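You operate a simulated robot arm through the tools that you are given. There is no shell and no other tool.

You run a simulated robot arm. Do the job below in one go: nothing can be reset, and whatever is moved stays where it is left.

JOB
Buff the buffing machine's satin bowl bright with the blue wax bar.
Fine: swap it for the bar in the holder, which goes into the wax rack; shut the blue hood, wax the cloth wheel, and stop and switch off at the end.
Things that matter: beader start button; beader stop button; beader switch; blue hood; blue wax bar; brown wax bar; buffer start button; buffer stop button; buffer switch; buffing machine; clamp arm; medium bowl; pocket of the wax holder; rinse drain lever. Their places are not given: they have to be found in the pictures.

The check looks at the end state, three seconds after you hand in, the way a careful person would. Anything else that was tipped, shoved, dropped, spilled or broken makes it a failure. Flat cloth is picked up by pressing the open fingertips on it (5 to 10 N) and closing them slowly along it; thin cloth reads only 2 to 8 mm in the jaws.

ROBOT AND FRAMES
A 7-joint arm with a two-finger parallel gripper, fixed in place. Base frame: the origin is at the foot of the arm, x ahead of it, y to its left, z up. Readings come in m, degrees, newtons and seconds.
Its first joint turns from -166.0 to 166.0 degrees. Payload 4.4 kg.
The tool frame sits at the grasp point between the pads (the TCP): z along the fingers, y along the line on which they close. The tips reach 0.023 m beyond it. The gripper opens to 0.094 m. The fingers are 0.038 m wide and 0.01 m thick; the gripper's body (0.054 by 0.096 m) begins 0.039 m behind the TCP.
Orientation is that of the tool frame in the base frame, as a unit quaternion [x, y, z, w]. With the fingers straight down and closing along the base's y, the tool's x points along the base's -x, its y along +y and its z along -z.

CONTROLS
- The arm moves only by the tool play_rows. Its argument "commands" is a list of rows, each a list of 6 numbers: the shift along the tool's x, y, z in units of 150 mm (1.0 is 150 mm), then the turn, a rotation vector about the tool's x, y, z in units of 45 degrees (1.0 is 45 degrees). In form: [[x, y, z, ax, ay, az], ...]. A call has 1 to 20 rows; each row is the pose to reach, as a shift and turn from the pose commanded when the call began, along the tool's axes at that moment. "jaw" is the gripper command, from -1 (shut) to 1 (fully open), values between in proportion, set as the call begins (left out, the last holds). A call with a number of a shift or a turn outside -1 to 1 is refused whole. A row lasts 0.2 s, in which the tool goes at most 0.05 m and 8.6 degrees; a call with a longer step from one row to the next is refused whole, and so is a gripper value outside its range. Where a pose cannot be reached the arm comes as near as it can. A force on the tool above 90 N (or 10 N above the force at the start of the call, whichever is more), or a blocked arm, ends the call early, and 0.2 s more pass. The fingers move at their own pace (about 0.072 m/s each) and stop on an object; they squeeze with about 32 N. The grip force told is the motor's: it shows also when the fingers shut on nothing. Time passes only in rows, and 0.2 s behind the last, so rows that repeat a pose let the fingers close. It gives the time, the measured TCP pose, the force on the tool (base axes), the opening and the grip force at its end, in the units of the frame above (readings bear some noise), with the torque about the TCP (base axes, N m) and any sound that the robot's microphone picked up.
- Cameras (640 x 400 px; columns grow to the right, rows downward): "scene" is fixed at [0.2184, -0.4935, 1.6191]; the picture's right is [1.00, -0.02, 0.00], its down [-0.01, -0.50, -0.86] and it looks along [0.01, 0.86, -0.50] (base axes); focal length 318 px, centre (320, 200). "wrist" rides on the gripper at [0.086, 0.016, -0.074] in the tool frame; the picture's right is [-0.18, 0.98, 0.00], its down [-0.58, -0.11, -0.81] and it looks along [-0.79, -0.15, 0.59] (tool axes); focal length 243 px, centre (320, 200).
- camera(camera): a new picture of that camera. It takes no simulated time.
- pixel_to_xyz(camera, pixels): there is no depth. For up to 12 entries [column, row, z] of the newest picture of that camera ("zoom" is the newest enlarged one), the place [x, y] in the base frame at which the ray of that pixel passes the height z, good to about 0.002 m, but the place of the scene camera against the robot may be out by one fixed shift of up to 0.012 m in any direction. It takes no simulated time.
- inspect(camera, box): a new picture of the part [left, top, right, bottom] of that camera's present view, enlarged. It takes no simulated time.
- finish_job(): hands the job in; it is judged then, once.

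Open the gripper and draw the arm clear of the work before you hand the job in, unless the task says otherwise.

The tools are called after "Call:" as name(argument=value, ...) on one line, values as JSON. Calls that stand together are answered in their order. play_rows: Moves the arm, as the interface text tells. Its arguments: {"type":"object","properties":{"commands":{"type":"array"},"jaw":{"type":"number"}},"required":["commands"]} The other tools are called the same way: camera (camera) takes a picture; pixel_to_xyz (camera, pixels) gives the place at which the rays of pixels pass given heights; inspect (camera, box) takes an enlarged picture of a part of a camera's view; finish_job () hands the job in.

At the start:

```text
t: 0.0
ee_pos: [0.5861, 0.5526, 1.3783]
tcp_rot: [0.0, 1.0, 0.0, 0.001]
force: [0.3, 0.1, 1.1]
moment: [-0.04, 0.04, 0.02]
gripper_width: 0.094
gripper_force: 0.0
```

scene: 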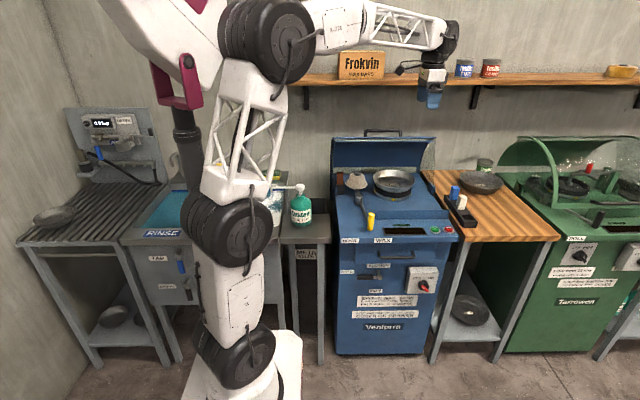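
wrist: 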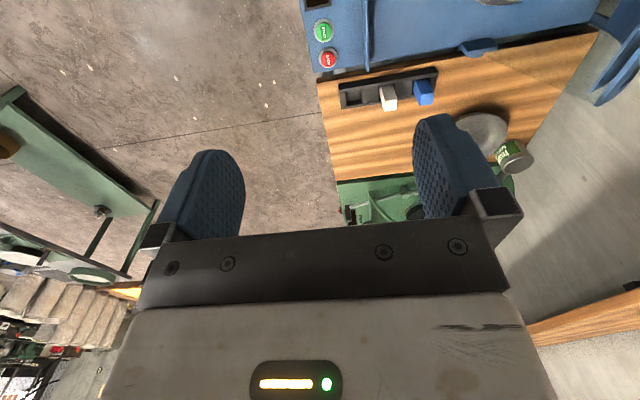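

The scene shows a blue buffing machine at around (385,240), with a wood table with the wax rack at (458,205). I take enlarged pictures to find the details.

Call:
inspect(camera="scene", box=[320, 120, 480, 220])

Call:
inspect(camera="scene", box=[320, 220, 480, 320])

Call:
inspect(camera="wrist", box=[300, 0, 620, 200])

Call:
inspect(camera="scene", box=[420, 130, 640, 268])

```text
4.00 times, centred on (400, 170) of scene
```

zoom: 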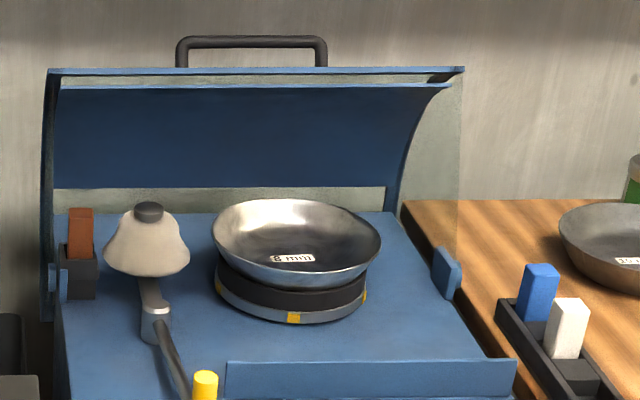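

```text
4.00 times, centred on (400, 270) of scene
```

zoom: 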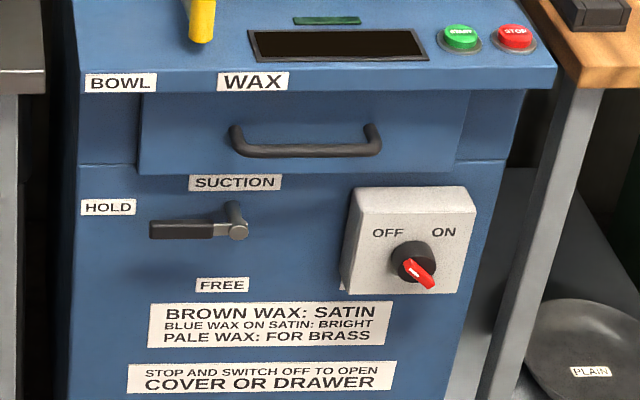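

```text
2.00 times, centred on (460, 100) of wrist
```

zoom: 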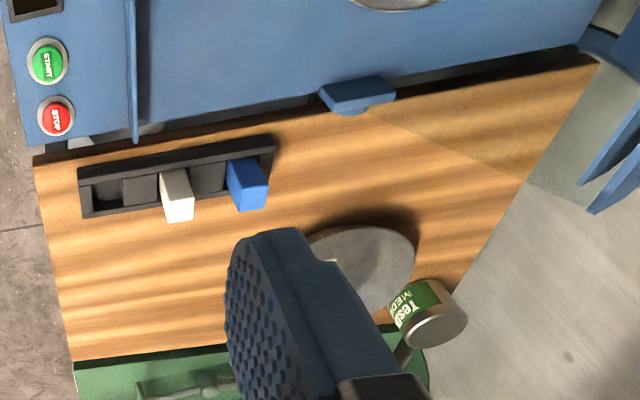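

```text
2.90 times, centred on (530, 199) of scene
```

zoom: 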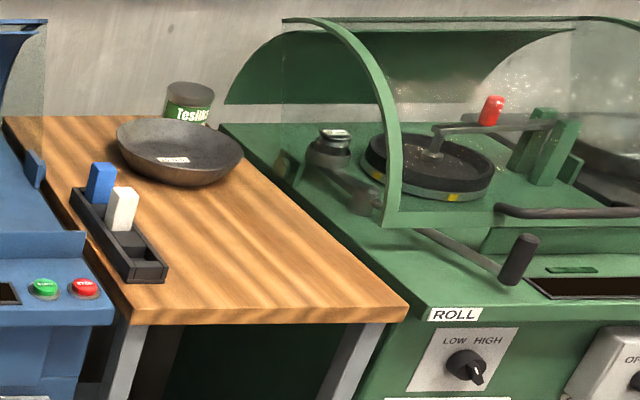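

I triangulate the main features, using both cameras at a few heights: rack bars, start/stop buttons.

Call:
pixel_to_xyz(camera="wrist", pixels=[[323, 32, 0.7], [323, 32, 0.8], [323, 32, 0.9], [328, 59, 0.8], [328, 59, 0.9], [425, 97, 0.8], [425, 97, 0.9], [425, 97, 1.0]])

Call:
camera(camera="scene")

Call:
pixel_to_xyz(camera="scene", pixels=[[435, 229, 0.7], [435, 229, 0.8], [435, 229, 0.9], [448, 229, 0.8], [448, 229, 0.9], [454, 188, 0.8], [454, 188, 0.9], [454, 188, 1.0]])

```text
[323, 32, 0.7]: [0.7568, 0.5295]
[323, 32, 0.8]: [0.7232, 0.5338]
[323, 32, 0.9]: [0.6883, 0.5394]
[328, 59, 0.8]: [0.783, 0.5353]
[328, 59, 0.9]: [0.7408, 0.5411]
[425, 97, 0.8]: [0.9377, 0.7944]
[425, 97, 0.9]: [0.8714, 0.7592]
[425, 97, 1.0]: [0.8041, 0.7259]
```

```text
taken
```

scene: 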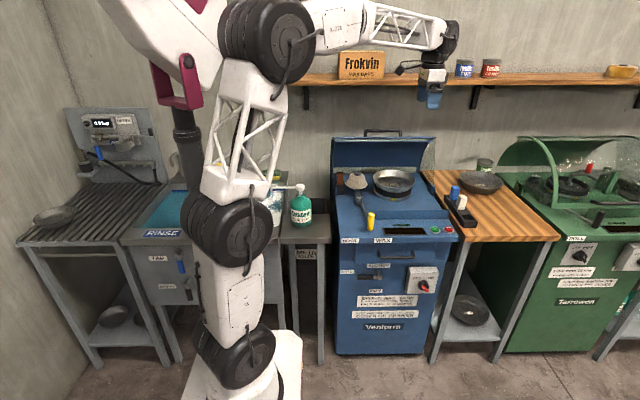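

```text
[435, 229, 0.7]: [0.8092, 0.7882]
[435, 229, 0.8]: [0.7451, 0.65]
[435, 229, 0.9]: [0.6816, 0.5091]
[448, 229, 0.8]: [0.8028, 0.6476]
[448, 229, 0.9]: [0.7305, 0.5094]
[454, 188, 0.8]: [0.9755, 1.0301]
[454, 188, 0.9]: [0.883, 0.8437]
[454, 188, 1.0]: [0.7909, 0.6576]
```

Blue bar top comes out near (0.836, 0.742, 0.95), buttons near z 0.88. I map the rack, bowl, wheel, holder, hood and lever in both views.

Call:
pixel_to_xyz(camera="scene", pixels=[[445, 197, 0.88], [475, 223, 0.88], [393, 180, 0.95], [393, 180, 1.0], [357, 172, 1.0], [357, 172, 1.05], [340, 173, 0.95], [340, 173, 1.0], [371, 214, 0.95], [382, 131, 1.1], [382, 131, 1.2], [382, 131, 1.3]])

Call:
pixel_to_xyz(camera="wrist", pixels=[[342, 97, 0.88], [437, 75, 0.88], [388, 90, 0.95], [388, 90, 0.9], [480, 47, 0.9], [480, 47, 0.95]])

```text
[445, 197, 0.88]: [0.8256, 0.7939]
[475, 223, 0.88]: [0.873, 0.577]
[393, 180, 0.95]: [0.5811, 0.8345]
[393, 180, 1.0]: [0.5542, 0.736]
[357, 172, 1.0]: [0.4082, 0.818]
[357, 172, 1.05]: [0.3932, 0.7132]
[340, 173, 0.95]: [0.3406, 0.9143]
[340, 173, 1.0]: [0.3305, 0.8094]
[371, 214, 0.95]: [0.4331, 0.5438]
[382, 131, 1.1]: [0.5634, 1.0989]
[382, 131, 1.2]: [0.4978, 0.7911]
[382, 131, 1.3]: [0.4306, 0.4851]
```

```text
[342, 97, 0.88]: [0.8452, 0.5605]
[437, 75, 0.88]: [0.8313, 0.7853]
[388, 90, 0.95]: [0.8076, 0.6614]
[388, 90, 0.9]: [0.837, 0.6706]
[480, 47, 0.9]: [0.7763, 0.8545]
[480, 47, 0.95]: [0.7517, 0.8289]
```

The rack runs along y at x≈0.845 (y 0.56–0.785), and the wax holder, wheel and bowl sit farther back at y≈0.75–0.9. I swing the tool yaw by 90° in two steps so the wrist camera looks along +y at the machine.

Call:
play_rows(commands=[[0.15, 0, 0.03, 0, 0, -0.166], [0.3, 0, 0.06, 0, 0, -0.333], [0.45, 0, 0.1, 0, 0, -0.5], [0.6, 0, 0.13, 0, 0, -0.666], [0.75, 0, 0.16, 0, 0, -0.833], [0.9, 0, 0.2, 0, 0, -1.0]], jaw=1)

Call:
play_rows(commands=[[0, 0, 0.03, 0, 0, -0.166], [0, 0, 0.06, 0, 0, -0.333], [0, 0, 0.1, 0, 0, -0.5], [0, 0, 0.13, 0, 0, -0.666], [0, 0, 0.16, 0, 0, -0.833], [0, 0, 0.2, 0, 0, -1.0]])

Call:
camera(camera="wrist")

Call:
camera(camera="scene")

```text
t: 1.4
ee_pos: [0.4513, 0.5527, 1.3495]
tcp_rot: [-0.383, 0.924, 0.0, 0.0]
force: [1.0, -0.2, -0.7]
moment: [-0.02, -0.02, 0.02]
gripper_width: 0.0938
gripper_force: 0.1
```

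```text
t: 2.8
ee_pos: [0.4532, 0.5535, 1.3184]
tcp_rot: [0.708, -0.707, 0.0, -0.001]
force: [0.4, 0.2, 0.0]
moment: [-0.02, 0.03, 0.03]
gripper_width: 0.0939
gripper_force: 0.0
```

```text
taken
```

wrist: 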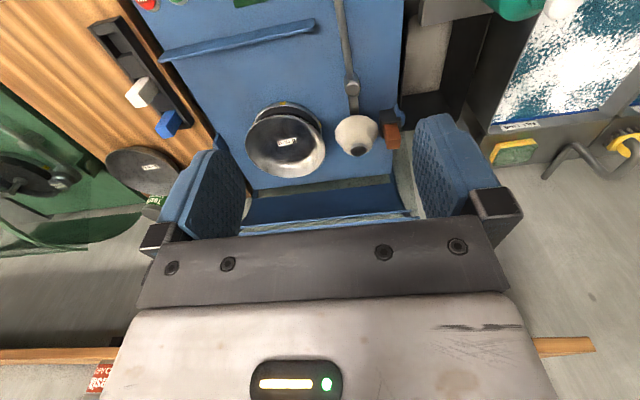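

```text
taken
```

scene: 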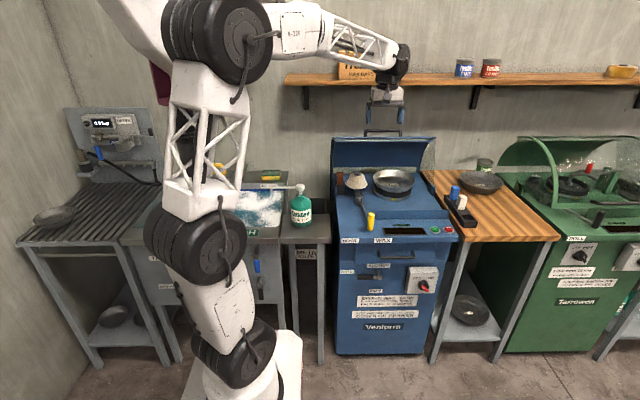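

The wrist view now shows the rack (140,75), bowl (288,143), wheel (356,137) and brown bar (391,135). I enlarge those parts.

Call:
inspect(camera="wrist", box=[230, 60, 430, 185])

Call:
inspect(camera="wrist", box=[70, 0, 230, 160])

Call:
inspect(camera="scene", box=[430, 175, 490, 235])

Call:
inspect(camera="scene", box=[330, 160, 380, 235])

```text
3.20 times, centred on (330, 122) of wrist
```

zoom: 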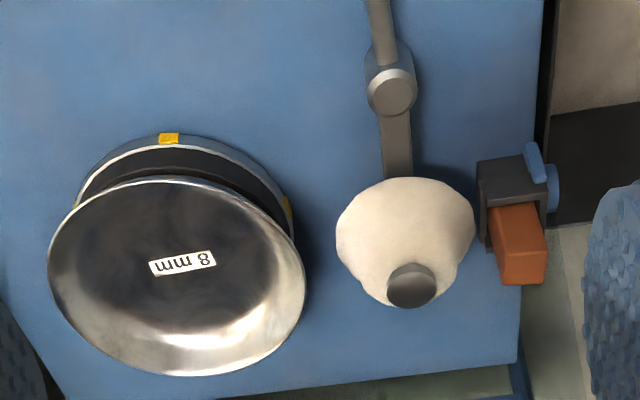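

```text
2.50 times, centred on (150, 80) of wrist
```

zoom: 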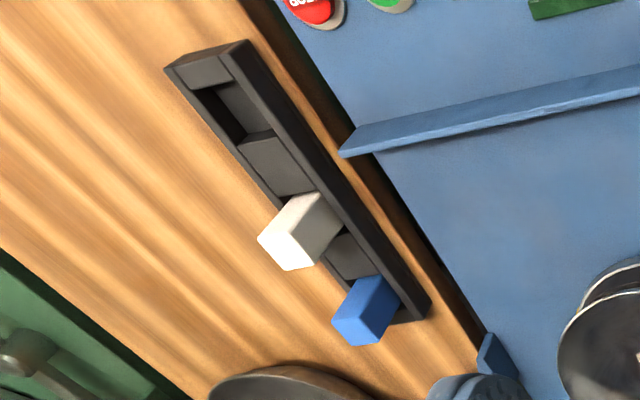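

```text
6.67 times, centred on (460, 205) of scene
```

zoom: 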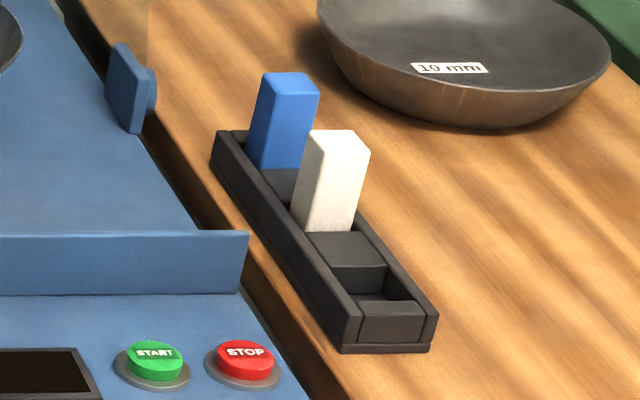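

```text
5.33 times, centred on (355, 198) of scene
```

zoom: 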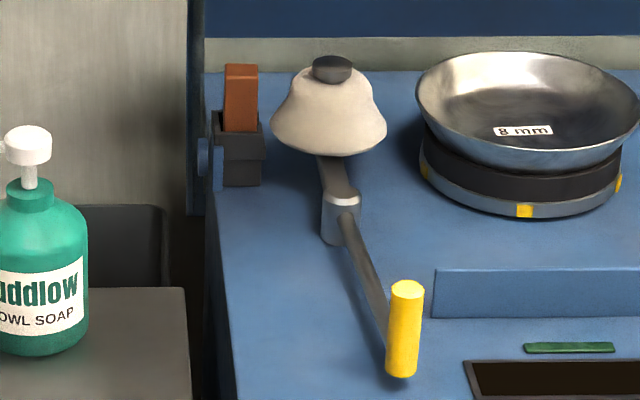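

The rack has three pockets: blue (back), white (middle), empty (front); the brown bar stands in the machine's left holder. I record rays for the current picture and then lower the camera for a second view to triangulate.

Call:
pixel_to_xyz(camera="wrist", pixels=[[393.4, 143.3, 0.95], [393.4, 143.3, 1.0], [358.8, 149.2, 1.0], [358.8, 149.2, 1.05], [285.3, 145.4, 0.95], [285.3, 145.4, 1.0], [352.5, 88.2, 0.95], [352.5, 88.2, 1.0], [166.8, 130, 0.95], [166.8, 130, 0.98], [138, 98, 0.95], [114, 43.2, 0.88]])

Call:
play_rows(commands=[[0.166, 0, 0.2, 0, 0, 0], [0.333, 0, 0.4, 0, 0, 0], [0.5, 0, 0.6, 0, 0, 0], [0.667, 0, 0.8, 0, 0, 0], [0.667, 0, 0.8, 0, 0, 0]])

Call:
camera(camera="wrist")

Call:
inspect(camera="wrist", box=[220, 60, 460, 210])

Call:
inspect(camera="wrist", box=[0, 0, 240, 150])

```text
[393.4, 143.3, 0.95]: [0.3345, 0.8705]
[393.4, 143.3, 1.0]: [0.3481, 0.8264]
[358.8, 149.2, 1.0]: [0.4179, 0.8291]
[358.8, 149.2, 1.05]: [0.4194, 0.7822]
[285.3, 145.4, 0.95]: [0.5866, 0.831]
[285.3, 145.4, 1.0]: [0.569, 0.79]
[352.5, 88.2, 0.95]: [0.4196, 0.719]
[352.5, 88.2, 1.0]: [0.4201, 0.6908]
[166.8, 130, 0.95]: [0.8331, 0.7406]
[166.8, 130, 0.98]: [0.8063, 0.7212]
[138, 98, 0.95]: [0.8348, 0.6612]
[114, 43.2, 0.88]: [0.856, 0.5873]
```

```text
t: 4.0
ee_pos: [0.4509, 0.4519, 1.1977]
tcp_rot: [0.707, -0.707, 0.001, 0.0]
force: [0.1, 0.0, -0.2]
moment: [-0.01, 0.01, 0.01]
gripper_width: 0.0942
gripper_force: 0.0
```

```text
taken
```

wrist: 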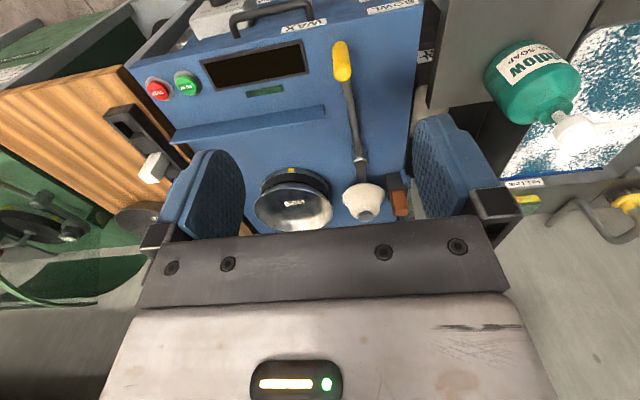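

```text
2.67 times, centred on (340, 135) of wrist
```

zoom: 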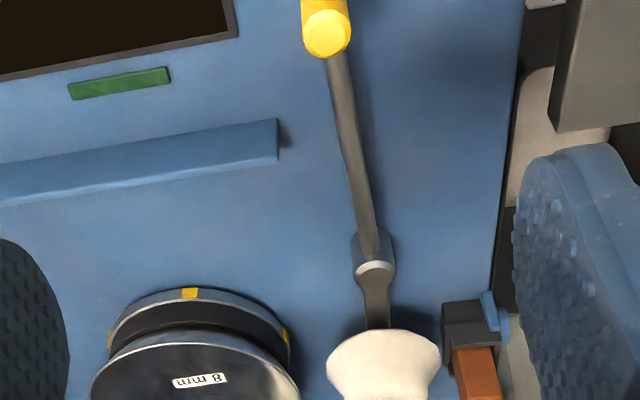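

```text
2.67 times, centred on (120, 75) of wrist
```

zoom: 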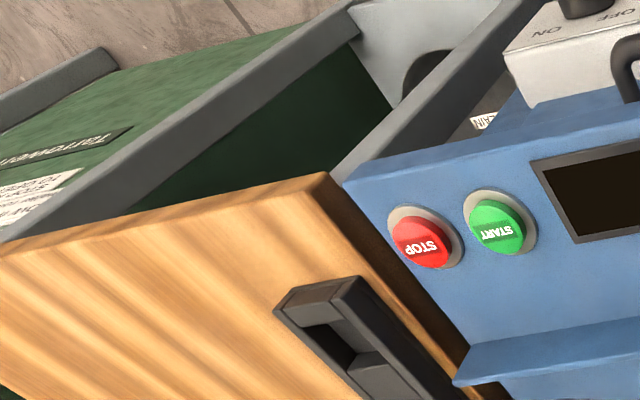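

I enlarge the brown bar/holder and wheel area of this second view, as well as the handle of the lever.

Call:
inspect(camera="wrist", box=[330, 160, 426, 220])

Call:
inspect(camera="wrist", box=[100, 90, 196, 200])

Call:
inspect(camera="wrist", box=[180, 0, 440, 90])

```text
6.67 times, centred on (378, 190) of wrist
```

zoom: 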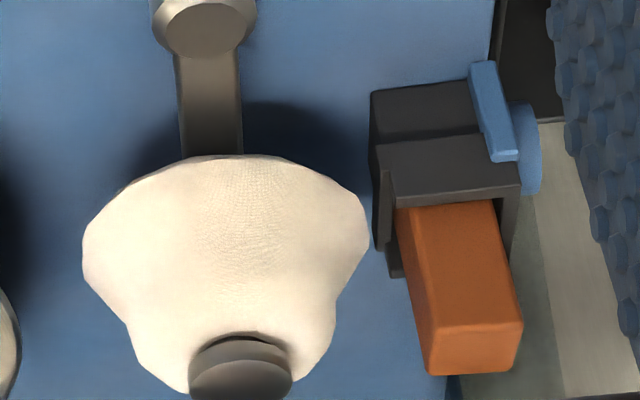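

```text
3.64 times, centred on (148, 145) of wrist
```

zoom: 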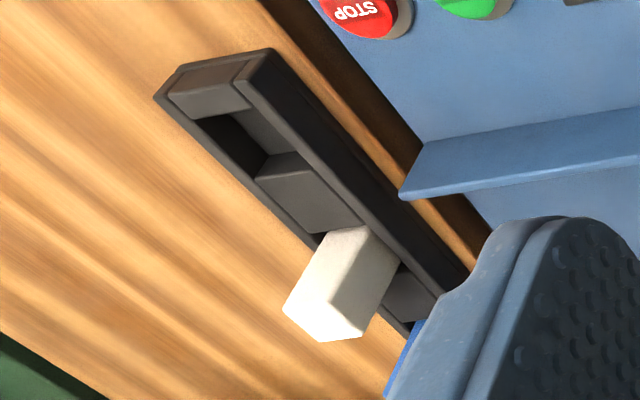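

```text
2.46 times, centred on (310, 45) of wrist
```

zoom: 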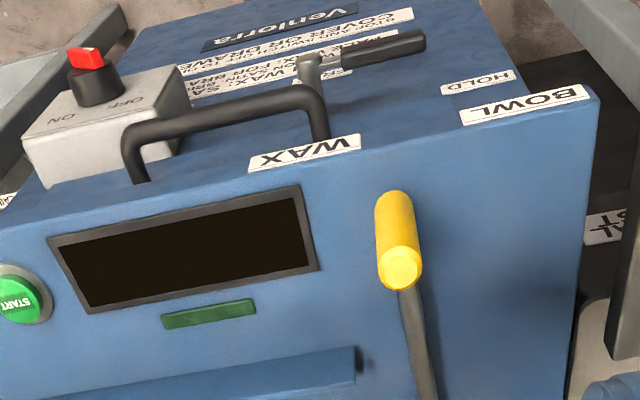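

I query rays for the second view to triangulate.

Call:
pixel_to_xyz(camera="wrist", pixels=[[401.2, 212.5, 0.95], [401.2, 212.5, 1.0], [366, 215.5, 1.0], [366, 215.5, 1.05], [148.5, 177.4, 0.95], [148.5, 177.4, 0.9], [128.1, 128.5, 0.9], [128.1, 128.5, 0.88], [360.5, 161, 0.95], [360.5, 161, 1.0], [342.6, 73, 0.95], [342.6, 73, 1.0]])

Call:
pixel_to_xyz(camera="wrist", pixels=[[159.4, 90, 0.88], [159.4, 90, 0.9], [185.6, 84.4, 0.88], [185.6, 84.4, 0.9], [293, 191, 0.95], [293, 191, 1.0]])

```text
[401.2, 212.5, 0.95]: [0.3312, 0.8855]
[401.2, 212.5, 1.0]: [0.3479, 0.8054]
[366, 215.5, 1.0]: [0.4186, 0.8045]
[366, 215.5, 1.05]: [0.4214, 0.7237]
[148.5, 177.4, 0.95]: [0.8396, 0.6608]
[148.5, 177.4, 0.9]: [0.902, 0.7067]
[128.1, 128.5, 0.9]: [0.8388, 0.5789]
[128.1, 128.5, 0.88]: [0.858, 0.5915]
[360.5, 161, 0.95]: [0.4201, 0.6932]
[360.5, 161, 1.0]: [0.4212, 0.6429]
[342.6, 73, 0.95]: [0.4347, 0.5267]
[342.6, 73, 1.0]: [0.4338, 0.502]
```

```text
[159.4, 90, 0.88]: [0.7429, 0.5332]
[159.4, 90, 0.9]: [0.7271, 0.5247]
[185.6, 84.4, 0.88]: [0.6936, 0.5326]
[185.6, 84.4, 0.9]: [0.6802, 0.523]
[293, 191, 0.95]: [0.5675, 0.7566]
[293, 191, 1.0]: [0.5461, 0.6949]
```

Triangulated: brown bar top ≈ (0.340, 0.852, 0.971), blue bar top ≈ (0.836, 0.742, 0.948), empty rack pocket ≈ (0.838, 0.58). The open hood's edge hangs at about y 0.87, z 1.15, so I tilt the tool 30° forward (in +y) and move to a viewing pose short of the holder.

Call:
play_rows(commands=[[-0.197, 0.148, 0.027, 0, -0.133, 0], [-0.395, 0.296, 0.053, 0, -0.267, 0], [-0.592, 0.444, 0.08, 0, -0.4, 0], [-0.79, 0.592, 0.107, 0, -0.533, 0], [-0.987, 0.74, 0.133, 0, -0.667, 0], [-0.987, 0.74, 0.133, 0, -0.667, 0]], jaw=0.2)

Call:
camera(camera="wrist")

Call:
camera(camera="scene")

```text
t: 5.4
ee_pos: [0.3402, 0.6008, 1.1779]
tcp_rot: [-0.682, 0.683, 0.183, 0.184]
force: [-0.3, -0.3, -0.1]
moment: [-0.02, 0.02, 0.0]
gripper_width: 0.0565
gripper_force: 0.0
```

```text
taken
```

wrist: 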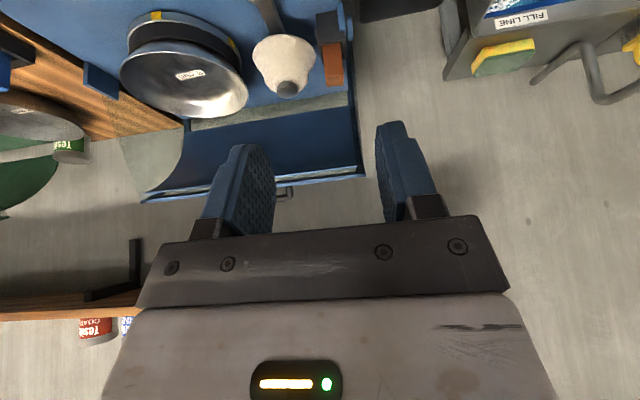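

```text
taken
```

scene: 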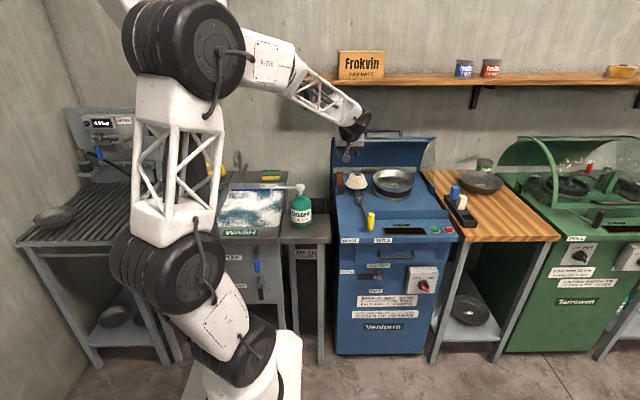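

The camera now looks at the holder (328,50) and hood; I enlarge the holder.

Call:
inspect(camera="wrist", box=[240, 0, 400, 100])

Call:
inspect(camera="wrist", box=[120, 60, 380, 220])

```text
4.00 times, centred on (320, 50) of wrist
```

zoom: 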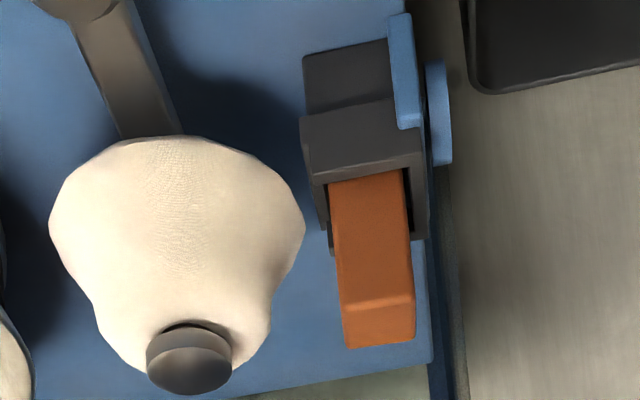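

```text
2.46 times, centred on (250, 140) of wrist
```

zoom: 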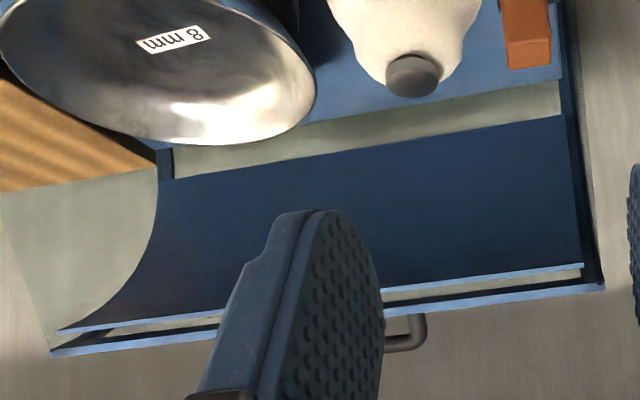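

I refine the bar top (334.5, 81.3) and the holder rim from this third view.

Call:
pixel_to_xyz(camera="wrist", pixels=[[334.5, 81.3, 0.97], [334.5, 81.3, 0.95], [325.5, 76, 0.965], [342.5, 74.5, 0.965], [326, 87, 0.97], [343.5, 85, 0.97], [322, 45, 0.92], [341.5, 42.5, 0.92], [315.5, 35, 0.92], [345, 30, 0.92], [291, 88, 0.96], [316, 56, 0.91]])

```text
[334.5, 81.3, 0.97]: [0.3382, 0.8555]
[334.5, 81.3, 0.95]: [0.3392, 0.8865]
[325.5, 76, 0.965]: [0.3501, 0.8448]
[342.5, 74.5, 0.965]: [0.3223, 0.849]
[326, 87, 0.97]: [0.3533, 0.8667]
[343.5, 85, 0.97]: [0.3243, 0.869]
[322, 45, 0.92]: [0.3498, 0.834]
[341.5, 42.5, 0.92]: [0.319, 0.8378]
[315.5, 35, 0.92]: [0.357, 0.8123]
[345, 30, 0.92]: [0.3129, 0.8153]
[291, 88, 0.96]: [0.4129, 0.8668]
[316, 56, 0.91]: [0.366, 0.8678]
```

Bar top is at (0.338, 0.856, 0.970), about 0.029 wide in x; the holder rim is around z 0.92. I set the jaw to 0.05 m and move in along the tilted tool axis, first half of the way.

Call:
play_rows(commands=[[-0.185, 0.005, 0.26, 0, 0, 0], [-0.37, 0.01, 0.52, 0, 0, 0], [-0.555, 0.015, 0.78, 0, 0, 0], [-0.74, 0.02, 1.0, 0, 0, 0], [-0.74, 0.02, 1.0, 0, 0, 0]], jaw=0.064)

Call:
camera(camera="wrist")

Call:
inspect(camera="scene", box=[310, 110, 430, 220])

```text
t: 6.6
ee_pos: [0.3378, 0.7726, 1.1033]
tcp_rot: [-0.683, 0.683, 0.183, 0.183]
force: [0.3, -0.4, -0.2]
moment: [0.0, -0.04, -0.01]
gripper_width: 0.0501
gripper_force: 0.1
```

```text
taken
```

wrist: 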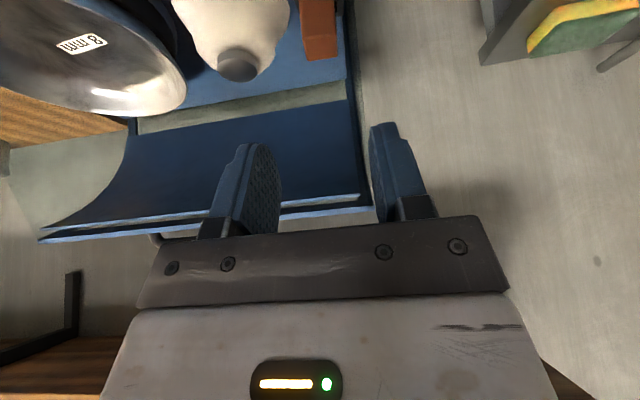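

```text
3.64 times, centred on (370, 165) of scene
```

zoom: 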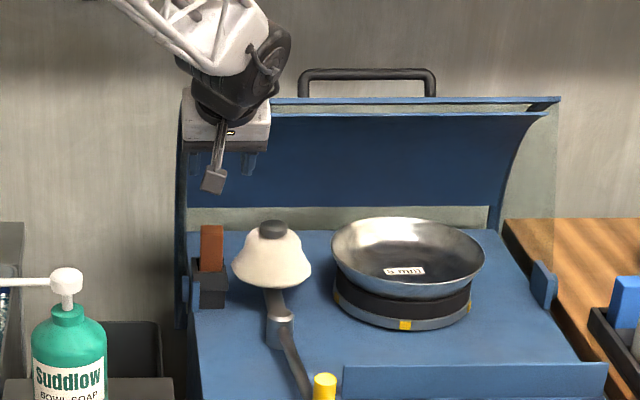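

The bar is in view at (320,30); I check its top position once more before going in.

Call:
inspect(camera="wrist", box=[270, 0, 366, 60])

Call:
pixel_to_xyz(camera="zoom", pixels=[[220, 380, 0.97], [440, 370, 0.97], [330, 375, 0.97], [205, 330, 0.97], [450, 320, 0.97]])

```text
6.67 times, centred on (318, 30) of wrist
```

zoom: 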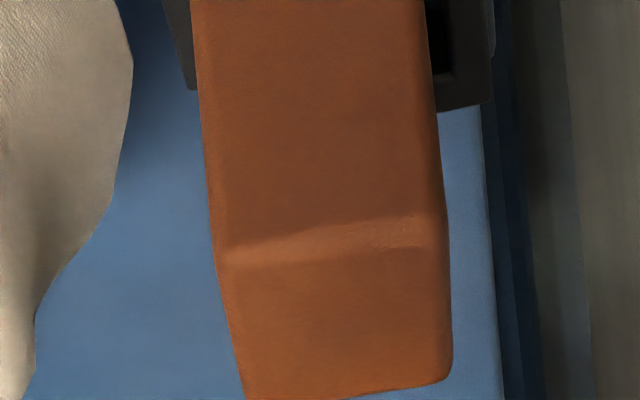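

```text
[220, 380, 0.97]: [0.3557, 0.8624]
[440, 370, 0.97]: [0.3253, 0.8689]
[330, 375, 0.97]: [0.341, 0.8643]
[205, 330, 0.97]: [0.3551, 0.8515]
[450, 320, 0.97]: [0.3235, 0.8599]
```

The top face spans zoom corners (230,252), (440,225), (450,375), (245,395); I convert those.

Call:
pixel_to_xyz(camera="zoom", pixels=[[232, 252, 0.97], [435, 225, 0.97], [450, 375, 0.97], [245, 395, 0.97], [200, 80, 0.93], [430, 70, 0.93]])

```text
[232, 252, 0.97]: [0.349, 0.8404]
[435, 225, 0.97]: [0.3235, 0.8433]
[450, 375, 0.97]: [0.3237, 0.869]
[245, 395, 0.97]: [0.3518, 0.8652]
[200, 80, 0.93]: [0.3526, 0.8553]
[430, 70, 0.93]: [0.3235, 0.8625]
```

Bar centre is (0.338, 0.855), section about 28×26 mm. I go in along the tool axis, slowly at the end.

Call:
play_rows(commands=[[0.003, 0.003, 0.3, 0, 0, 0], [0.006, 0.005, 0.6, 0, 0, 0], [0.01, 0.007, 0.8, 0, 0, 0], [0.012, 0.007, 0.95, 0, 0, 0], [0.012, 0.007, 0.95, 0, 0, 0]])

Call:
camera(camera="wrist")

Call:
inspect(camera="scene", box=[310, 130, 410, 220])

```text
t: 7.8
ee_pos: [0.3373, 0.8415, 0.9813]
tcp_rot: [-0.683, 0.683, 0.183, 0.183]
force: [-0.1, 0.3, -0.5]
moment: [-0.01, -0.02, -0.02]
gripper_width: 0.0499
gripper_force: 0.0
```

```text
taken
```

wrist: 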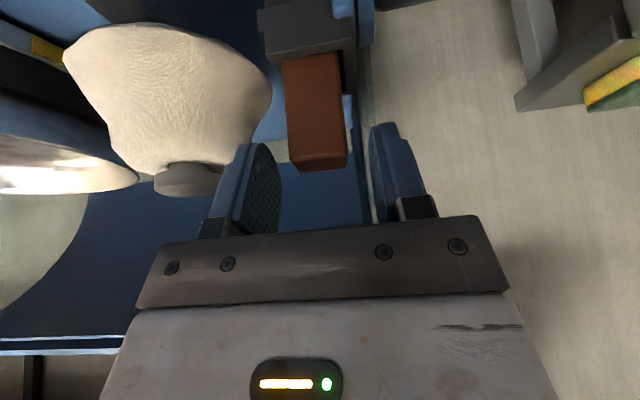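

```text
4.44 times, centred on (360, 175) of scene
```

zoom: 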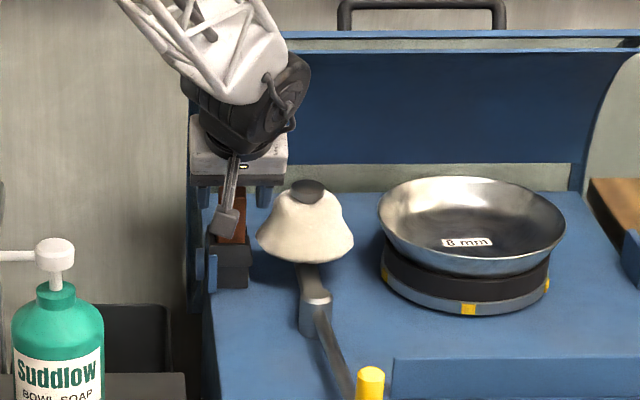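

Fingers straddle the bar without contact. I advance the last 25 mm and then close.

Call:
play_rows(commands=[[0, 0, 0.06, 0, 0, 0], [0, 0, 0.12, 0, 0, 0], [0, 0, 0.175, 0, 0, 0], [0, 0, 0.175, 0, 0, 0]])

Call:
camera(camera="wrist")

```text
t: 8.8
ee_pos: [0.3366, 0.8553, 0.9584]
tcp_rot: [0.684, -0.682, -0.183, -0.183]
force: [-0.6, 1.2, -0.2]
moment: [0.06, 0.01, 0.0]
gripper_width: 0.05
gripper_force: 0.1
```

```text
taken
```

wrist: 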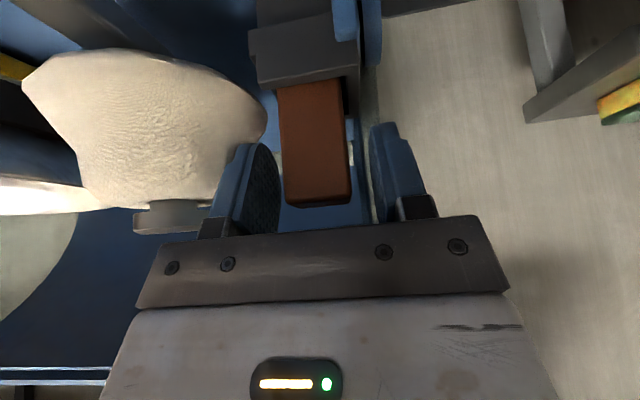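

The bar sits between the pads. I close the gripper.

Call:
play_rows(commands=[[0, 0, 0.175, 0, 0, 0], [0, 0, 0, 0, 0, 0], [0, 0, 0, 0, 0, 0], [0, 0, 0, 0, 0, 0]], jaw=-1)

```text
t: 9.8
ee_pos: [0.3376, 0.8557, 0.957]
tcp_rot: [0.683, -0.683, -0.183, -0.182]
force: [-5.7, 19.0, -4.9]
moment: [0.85, 0.2, -0.1]
gripper_width: 0.0298
gripper_force: 31.5
```

The grip holds at 29.8 mm, but my first row pushed in and back out, leaving a side force of 19 N in +y. I look before lifting.

Call:
inspect(camera="wrist", box=[220, 40, 420, 240])

Call:
inspect(camera="scene", box=[325, 160, 385, 210])

```text
2.00 times, centred on (320, 140) of wrist
```

zoom: 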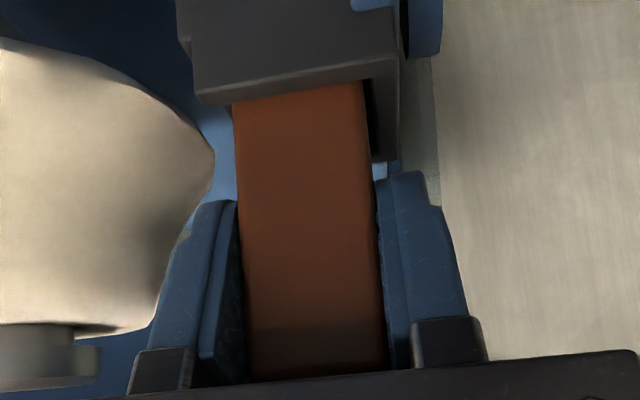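

```text
8.00 times, centred on (355, 185) of scene
```

zoom: 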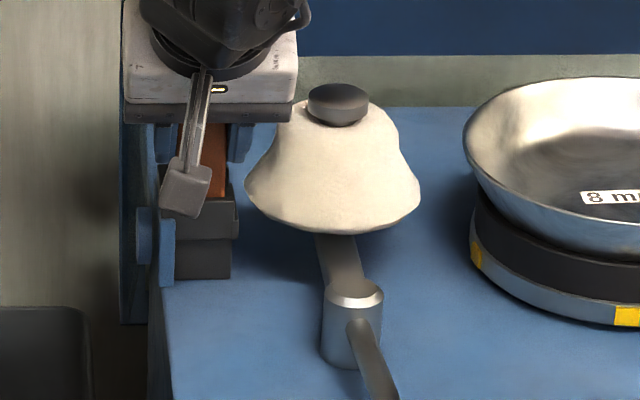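

The bar was grasped deeper and already partly lifted, pressing the front wall of the pocket. I relieve with a small +y shift and lift straight up.

Call:
play_rows(commands=[[-0.074, 0, 0.004, 0, 0, 0], [-0.14, 0, -0.1, 0, 0, 0], [-0.2, 0, -0.21, 0, 0, 0], [-0.28, 0, -0.38, 0, 0, 0], [-0.36, 0, -0.56, 0, 0, 0], [-0.36, 0, -0.56, 0, 0, 0]])

Call:
camera(camera="wrist")

Call:
inspect(camera="scene", box=[310, 110, 410, 210])

```text
t: 11.2
ee_pos: [0.3379, 0.8591, 1.058]
tcp_rot: [-0.682, 0.684, 0.182, 0.183]
force: [0.1, -0.4, -1.1]
moment: [-0.02, 0.01, 0.01]
gripper_width: 0.0298
gripper_force: 32.5
```

```text
taken
```

wrist: 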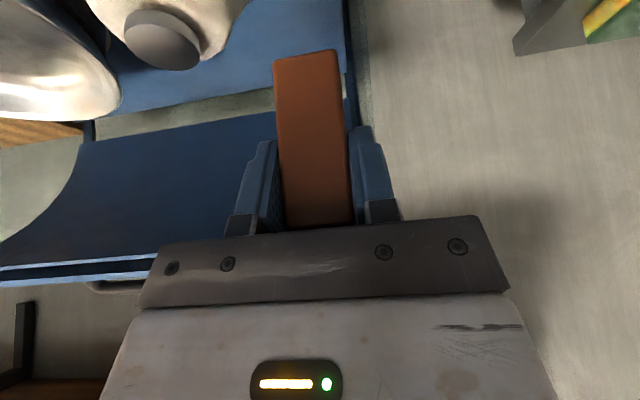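

```text
4.00 times, centred on (360, 160) of scene
```

zoom: 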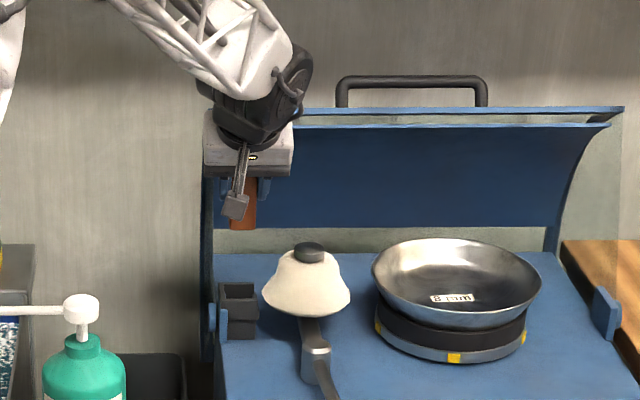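

The bar is out and held firmly (29.8 mm). I zoom in to determine how it lies in the grip.

Call:
inspect(camera="wrist", box=[230, 30, 400, 240])

Call:
inspect(camera="scene", box=[325, 135, 365, 175])

```text
1.90 times, centred on (315, 135) of wrist
```

zoom: 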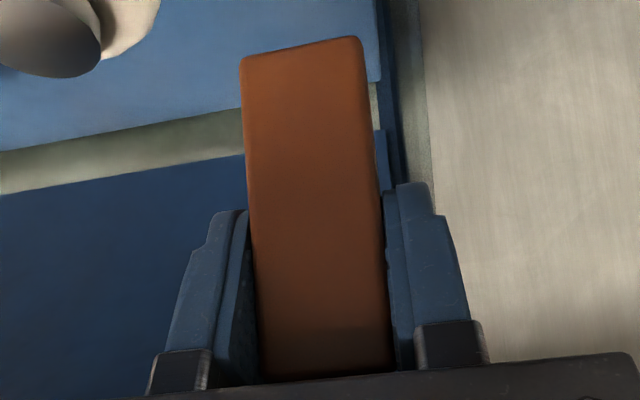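

```text
10.00 times, centred on (345, 155) of scene
```

zoom: 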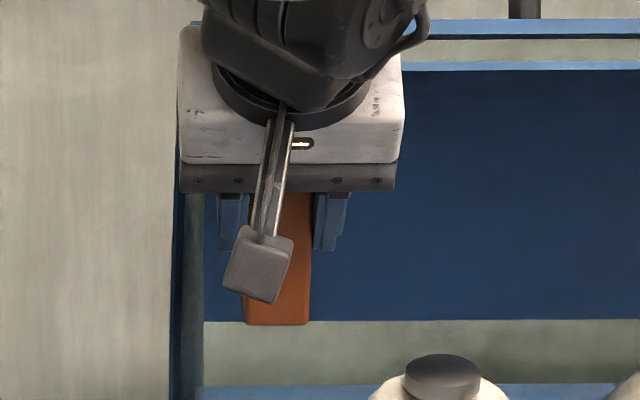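

The bar hangs vertically in the grip, centred about 13 mm in −y of the TCP with its bottom about 48 mm below. I back away from the hood and carry it toward the empty rack pocket.

Call:
play_rows(commands=[[0.113, 0, -0.238, 0, 0, 0], [0.226, 0, -0.476, 0, 0, 0], [0.338, 0, -0.715, 0, 0, 0], [0.451, 0, -0.953, 0, 0, 0]])

Call:
play_rows(commands=[[0.1, -0.233, -0.058, 0, 0, 0], [0.2, -0.466, -0.116, 0, 0, 0], [0.3, -0.7, -0.175, 0, 0, 0], [0.404, -0.933, -0.233, 0, 0, 0]])

Call:
play_rows(commands=[[0.072, -0.242, -0.042, 0, 0, 0], [0.145, -0.483, -0.083, 0, 0, 0], [0.217, -0.725, -0.125, 0, 0, 0], [0.289, -0.967, -0.167, 0, 0, 0]])

Call:
play_rows(commands=[[0.023, -0.242, -0.013, 0, 0, 0], [0.046, -0.483, -0.026, 0, 0, 0], [0.069, -0.725, -0.04, 0, 0, 0], [0.092, -0.967, -0.053, 0, 0, 0], [0.092, -0.967, -0.053, 0, 0, 0]])

Call:
camera(camera="wrist")

Call:
camera(camera="scene")

```text
t: 12.2
ee_pos: [0.3366, 0.7298, 1.1474]
tcp_rot: [0.683, -0.683, -0.183, -0.182]
force: [0.7, 0.9, -1.2]
moment: [0.02, 0.01, 0.02]
gripper_width: 0.0297
gripper_force: 31.9
```

```text
t: 13.2
ee_pos: [0.4769, 0.6602, 1.1479]
tcp_rot: [0.683, -0.683, -0.182, -0.182]
force: [1.0, -0.1, -1.3]
moment: [0.03, 0.03, 0.0]
gripper_width: 0.0296
gripper_force: 31.8
```

```text
t: 14.2
ee_pos: [0.6214, 0.6087, 1.1474]
tcp_rot: [0.683, -0.683, -0.183, -0.183]
force: [0.2, -1.2, -0.5]
moment: [0.01, 0.01, 0.0]
gripper_width: 0.0299
gripper_force: 32.5
```

```text
t: 15.4
ee_pos: [0.7661, 0.593, 1.147]
tcp_rot: [-0.682, 0.683, 0.184, 0.183]
force: [0.2, -0.8, -1.4]
moment: [-0.03, -0.02, 0.03]
gripper_width: 0.0297
gripper_force: 31.9
```

```text
taken
```

wrist: 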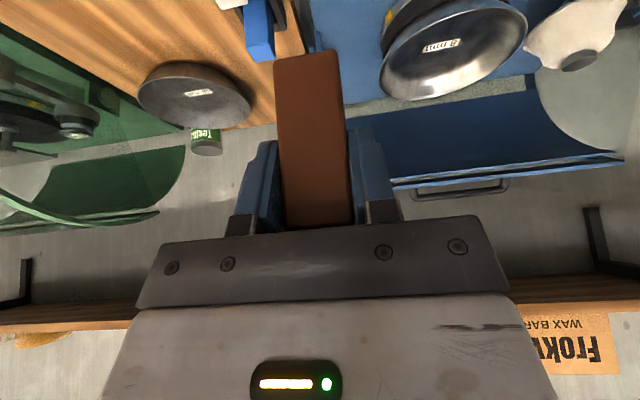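

```text
taken
```

scene: 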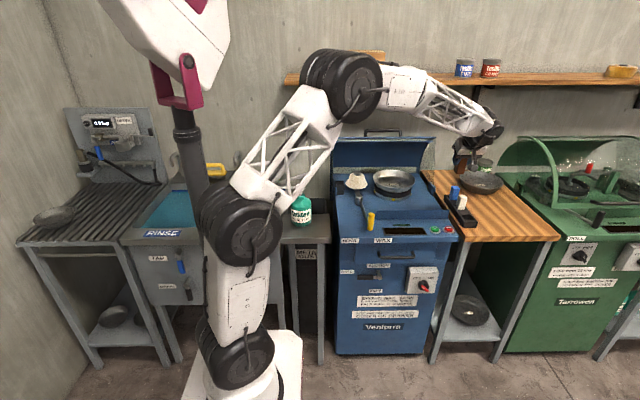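

Reach is fine here. I back off upward to get the rack into the wrist view and measure the empty pocket precisely.

Call:
play_rows(commands=[[0.13, -0.057, -0.21, 0, 0, 0], [0.26, -0.113, -0.42, 0, 0, 0], [0.39, -0.17, -0.63, 0, 0, 0], [0.517, -0.227, -0.838, 0, 0, 0]])

Call:
play_rows(commands=[[0.13, 0, -0.1, 0, 0, 0], [0.26, 0, -0.2, 0, 0, 0], [0.39, 0, -0.3, 0, 0, 0], [0.39, 0, -0.3, 0, 0, 0]])

Call:
inspect(camera="wrist", box=[180, 0, 380, 40])

Call:
camera(camera="wrist")

```text
t: 16.4
ee_pos: [0.7996, 0.4625, 1.2164]
tcp_rot: [-0.682, 0.683, 0.184, 0.183]
force: [1.2, -0.5, -1.3]
moment: [0.02, 0.02, 0.04]
gripper_width: 0.0295
gripper_force: 32.1
```

```text
t: 17.4
ee_pos: [0.8011, 0.3899, 1.2282]
tcp_rot: [-0.682, 0.684, 0.183, 0.183]
force: [0.6, 0.0, -1.3]
moment: [-0.01, 0.04, 0.03]
gripper_width: 0.0298
gripper_force: 32.2
```

```text
3.20 times, centred on (280, 20) of wrist
```

zoom: 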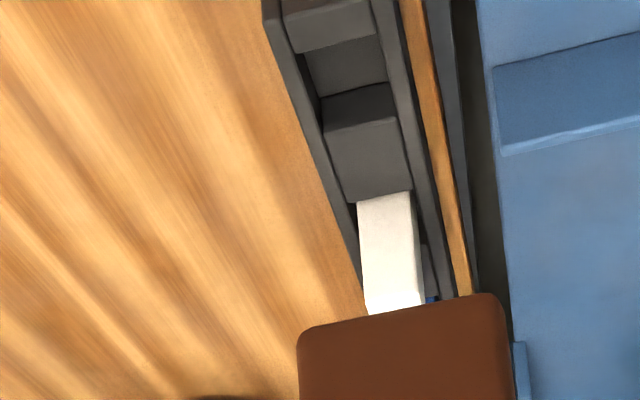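

```text
taken
```

wrist: 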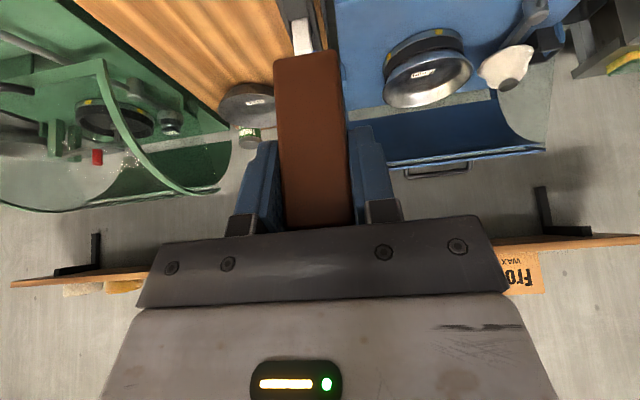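

I convert the pocket's rim points: near edge (338,45), far edge (368,122), divider far edge (378,197), side walls.

Call:
pixel_to_xyz(camera="zoom", pixels=[[300, 52, 0.895], [376, 36, 0.895], [325, 130, 0.895], [396, 115, 0.895], [345, 203, 0.895], [411, 190, 0.895], [365, 315, 0.948], [425, 300, 0.948], [262, 5, 0.9], [375, 5, 0.9]])

Call:
inspect(camera="scene", box=[440, 180, 480, 230])

```text
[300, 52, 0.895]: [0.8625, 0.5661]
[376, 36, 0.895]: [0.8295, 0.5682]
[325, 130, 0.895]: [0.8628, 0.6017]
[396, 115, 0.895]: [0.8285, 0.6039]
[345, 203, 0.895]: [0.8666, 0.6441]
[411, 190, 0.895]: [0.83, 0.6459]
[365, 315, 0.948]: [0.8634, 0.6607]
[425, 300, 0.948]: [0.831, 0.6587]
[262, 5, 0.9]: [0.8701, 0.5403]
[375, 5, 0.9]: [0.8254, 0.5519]
```

```text
8.00 times, centred on (460, 205) of scene
```

zoom: 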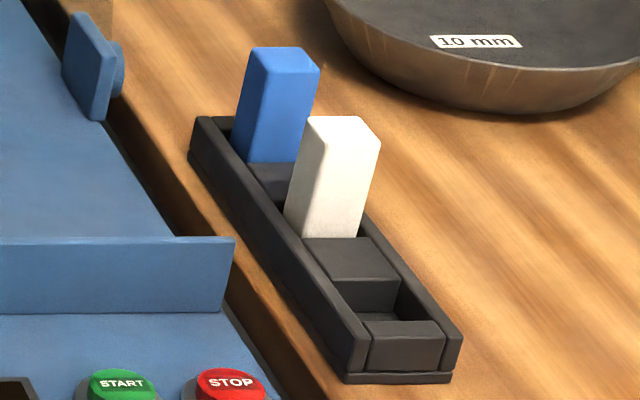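

I compare with the scene camera's rays of the same pocket edges to fix the rim height.

Call:
pixel_to_xyz(camera="scene", pixels=[[466.4, 215.4, 0.88], [466.4, 215.4, 0.9], [470.5, 220.2, 0.88], [470.5, 220.2, 0.9], [467.5, 194.6, 0.95], [467.5, 194.6, 0.94], [463, 227.6, 0.87], [456, 186.5, 0.95]])

```text
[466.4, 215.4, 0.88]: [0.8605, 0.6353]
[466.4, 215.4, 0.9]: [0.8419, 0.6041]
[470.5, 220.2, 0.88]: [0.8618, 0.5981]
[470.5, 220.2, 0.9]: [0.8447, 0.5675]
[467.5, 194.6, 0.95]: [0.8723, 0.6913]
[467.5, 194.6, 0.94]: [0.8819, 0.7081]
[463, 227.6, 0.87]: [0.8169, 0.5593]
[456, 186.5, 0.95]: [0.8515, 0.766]
```

Both cameras agree: pocket centre (0.845, 0.585), rim z ≈ 0.898, opening about 34×36 mm. I move to hover above it.

Call:
play_rows(commands=[[-0.053, -0.037, 0.25, 0, 0, 0], [-0.106, -0.073, 0.5, 0, 0, 0], [-0.159, -0.11, 0.75, 0, 0, 0], [-0.212, -0.147, 1.0, 0, 0, 0]])

Call:
play_rows(commands=[[-0.053, -0.037, 0.25, 0, 0, 0], [-0.106, -0.073, 0.5, 0, 0, 0], [-0.159, -0.11, 0.75, 0, 0, 0], [-0.212, -0.147, 0.95, 0, 0, 0], [-0.212, -0.147, 0.95, 0, 0, 0]])

Call:
camera(camera="wrist")

Call:
inspect(camera="scene", box=[430, 150, 510, 235])

Call:
inspect(camera="wrist", box=[200, 0, 440, 20])

```text
t: 18.4
ee_pos: [0.8218, 0.492, 1.1148]
tcp_rot: [0.683, -0.683, -0.183, -0.183]
force: [-0.1, 0.3, 0.0]
moment: [-0.04, 0.0, 0.01]
gripper_width: 0.0296
gripper_force: 32.0
```

```text
t: 19.6
ee_pos: [0.8443, 0.5905, 1.0072]
tcp_rot: [-0.683, 0.683, 0.183, 0.183]
force: [-0.4, -0.1, -1.0]
moment: [0.02, -0.02, -0.02]
gripper_width: 0.0298
gripper_force: 32.0
```

```text
taken
```

wrist: 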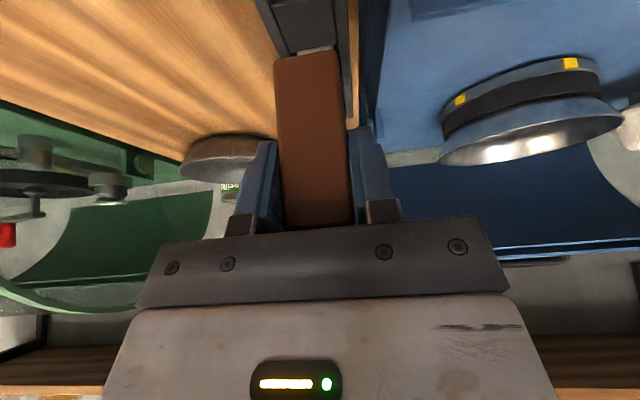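

```text
4.71 times, centred on (470, 192) of scene
```

zoom: 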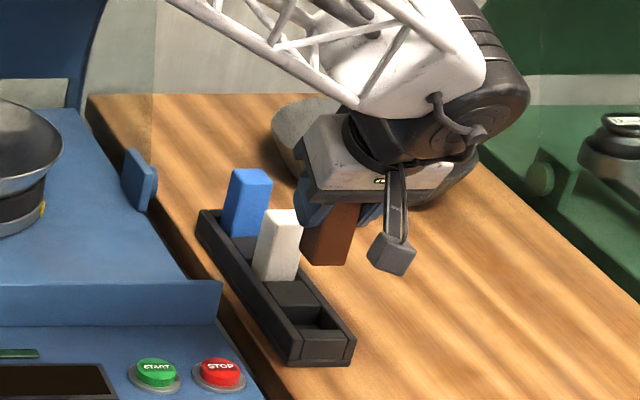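

```text
2.67 times, centred on (320, 10) of wrist
```

zoom: 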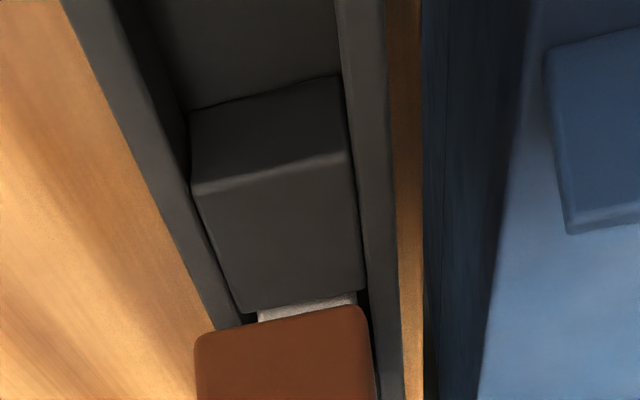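

I triangulate the bar's bottom front edge with both cameras: scene (471.1,205.3), wrist (305,55.5).

Call:
pixel_to_xyz(camera="wrist", pixels=[[305, 55.5, 0.95], [305, 55.5, 0.96], [305, 55.5, 0.97]])

Call:
pixel_to_xyz(camera="scene", pixels=[[471.1, 205.3, 0.95], [471.1, 205.3, 0.96], [471.1, 205.3, 0.97]])

```text
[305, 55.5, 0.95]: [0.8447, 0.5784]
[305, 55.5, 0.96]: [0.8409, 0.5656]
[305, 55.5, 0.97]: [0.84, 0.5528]
```

```text
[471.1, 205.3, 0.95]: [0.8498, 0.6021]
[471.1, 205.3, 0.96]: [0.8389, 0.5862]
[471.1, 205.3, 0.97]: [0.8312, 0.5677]
```

The two rays disagree by over a centimetre, so I take a closer scene zoom of the bar bottom.

Call:
inspect(camera="scene", box=[450, 180, 500, 230])

Call:
inspect(camera="wrist", box=[260, 30, 370, 240])

```text
8.00 times, centred on (475, 205) of scene
```

zoom: 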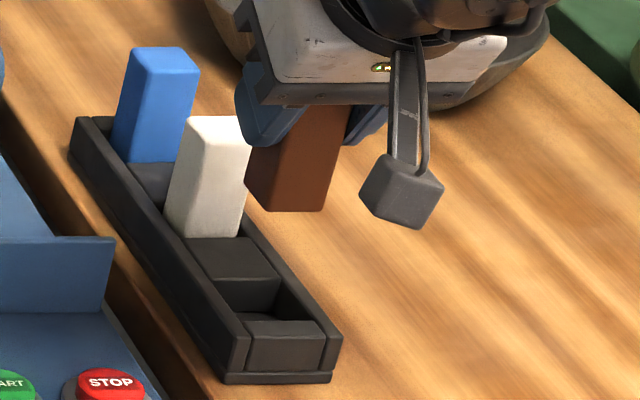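

```text
1.90 times, centred on (315, 135) of wrist
```

zoom: 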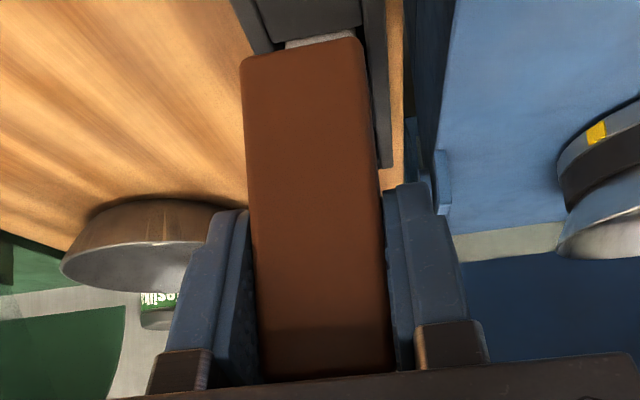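

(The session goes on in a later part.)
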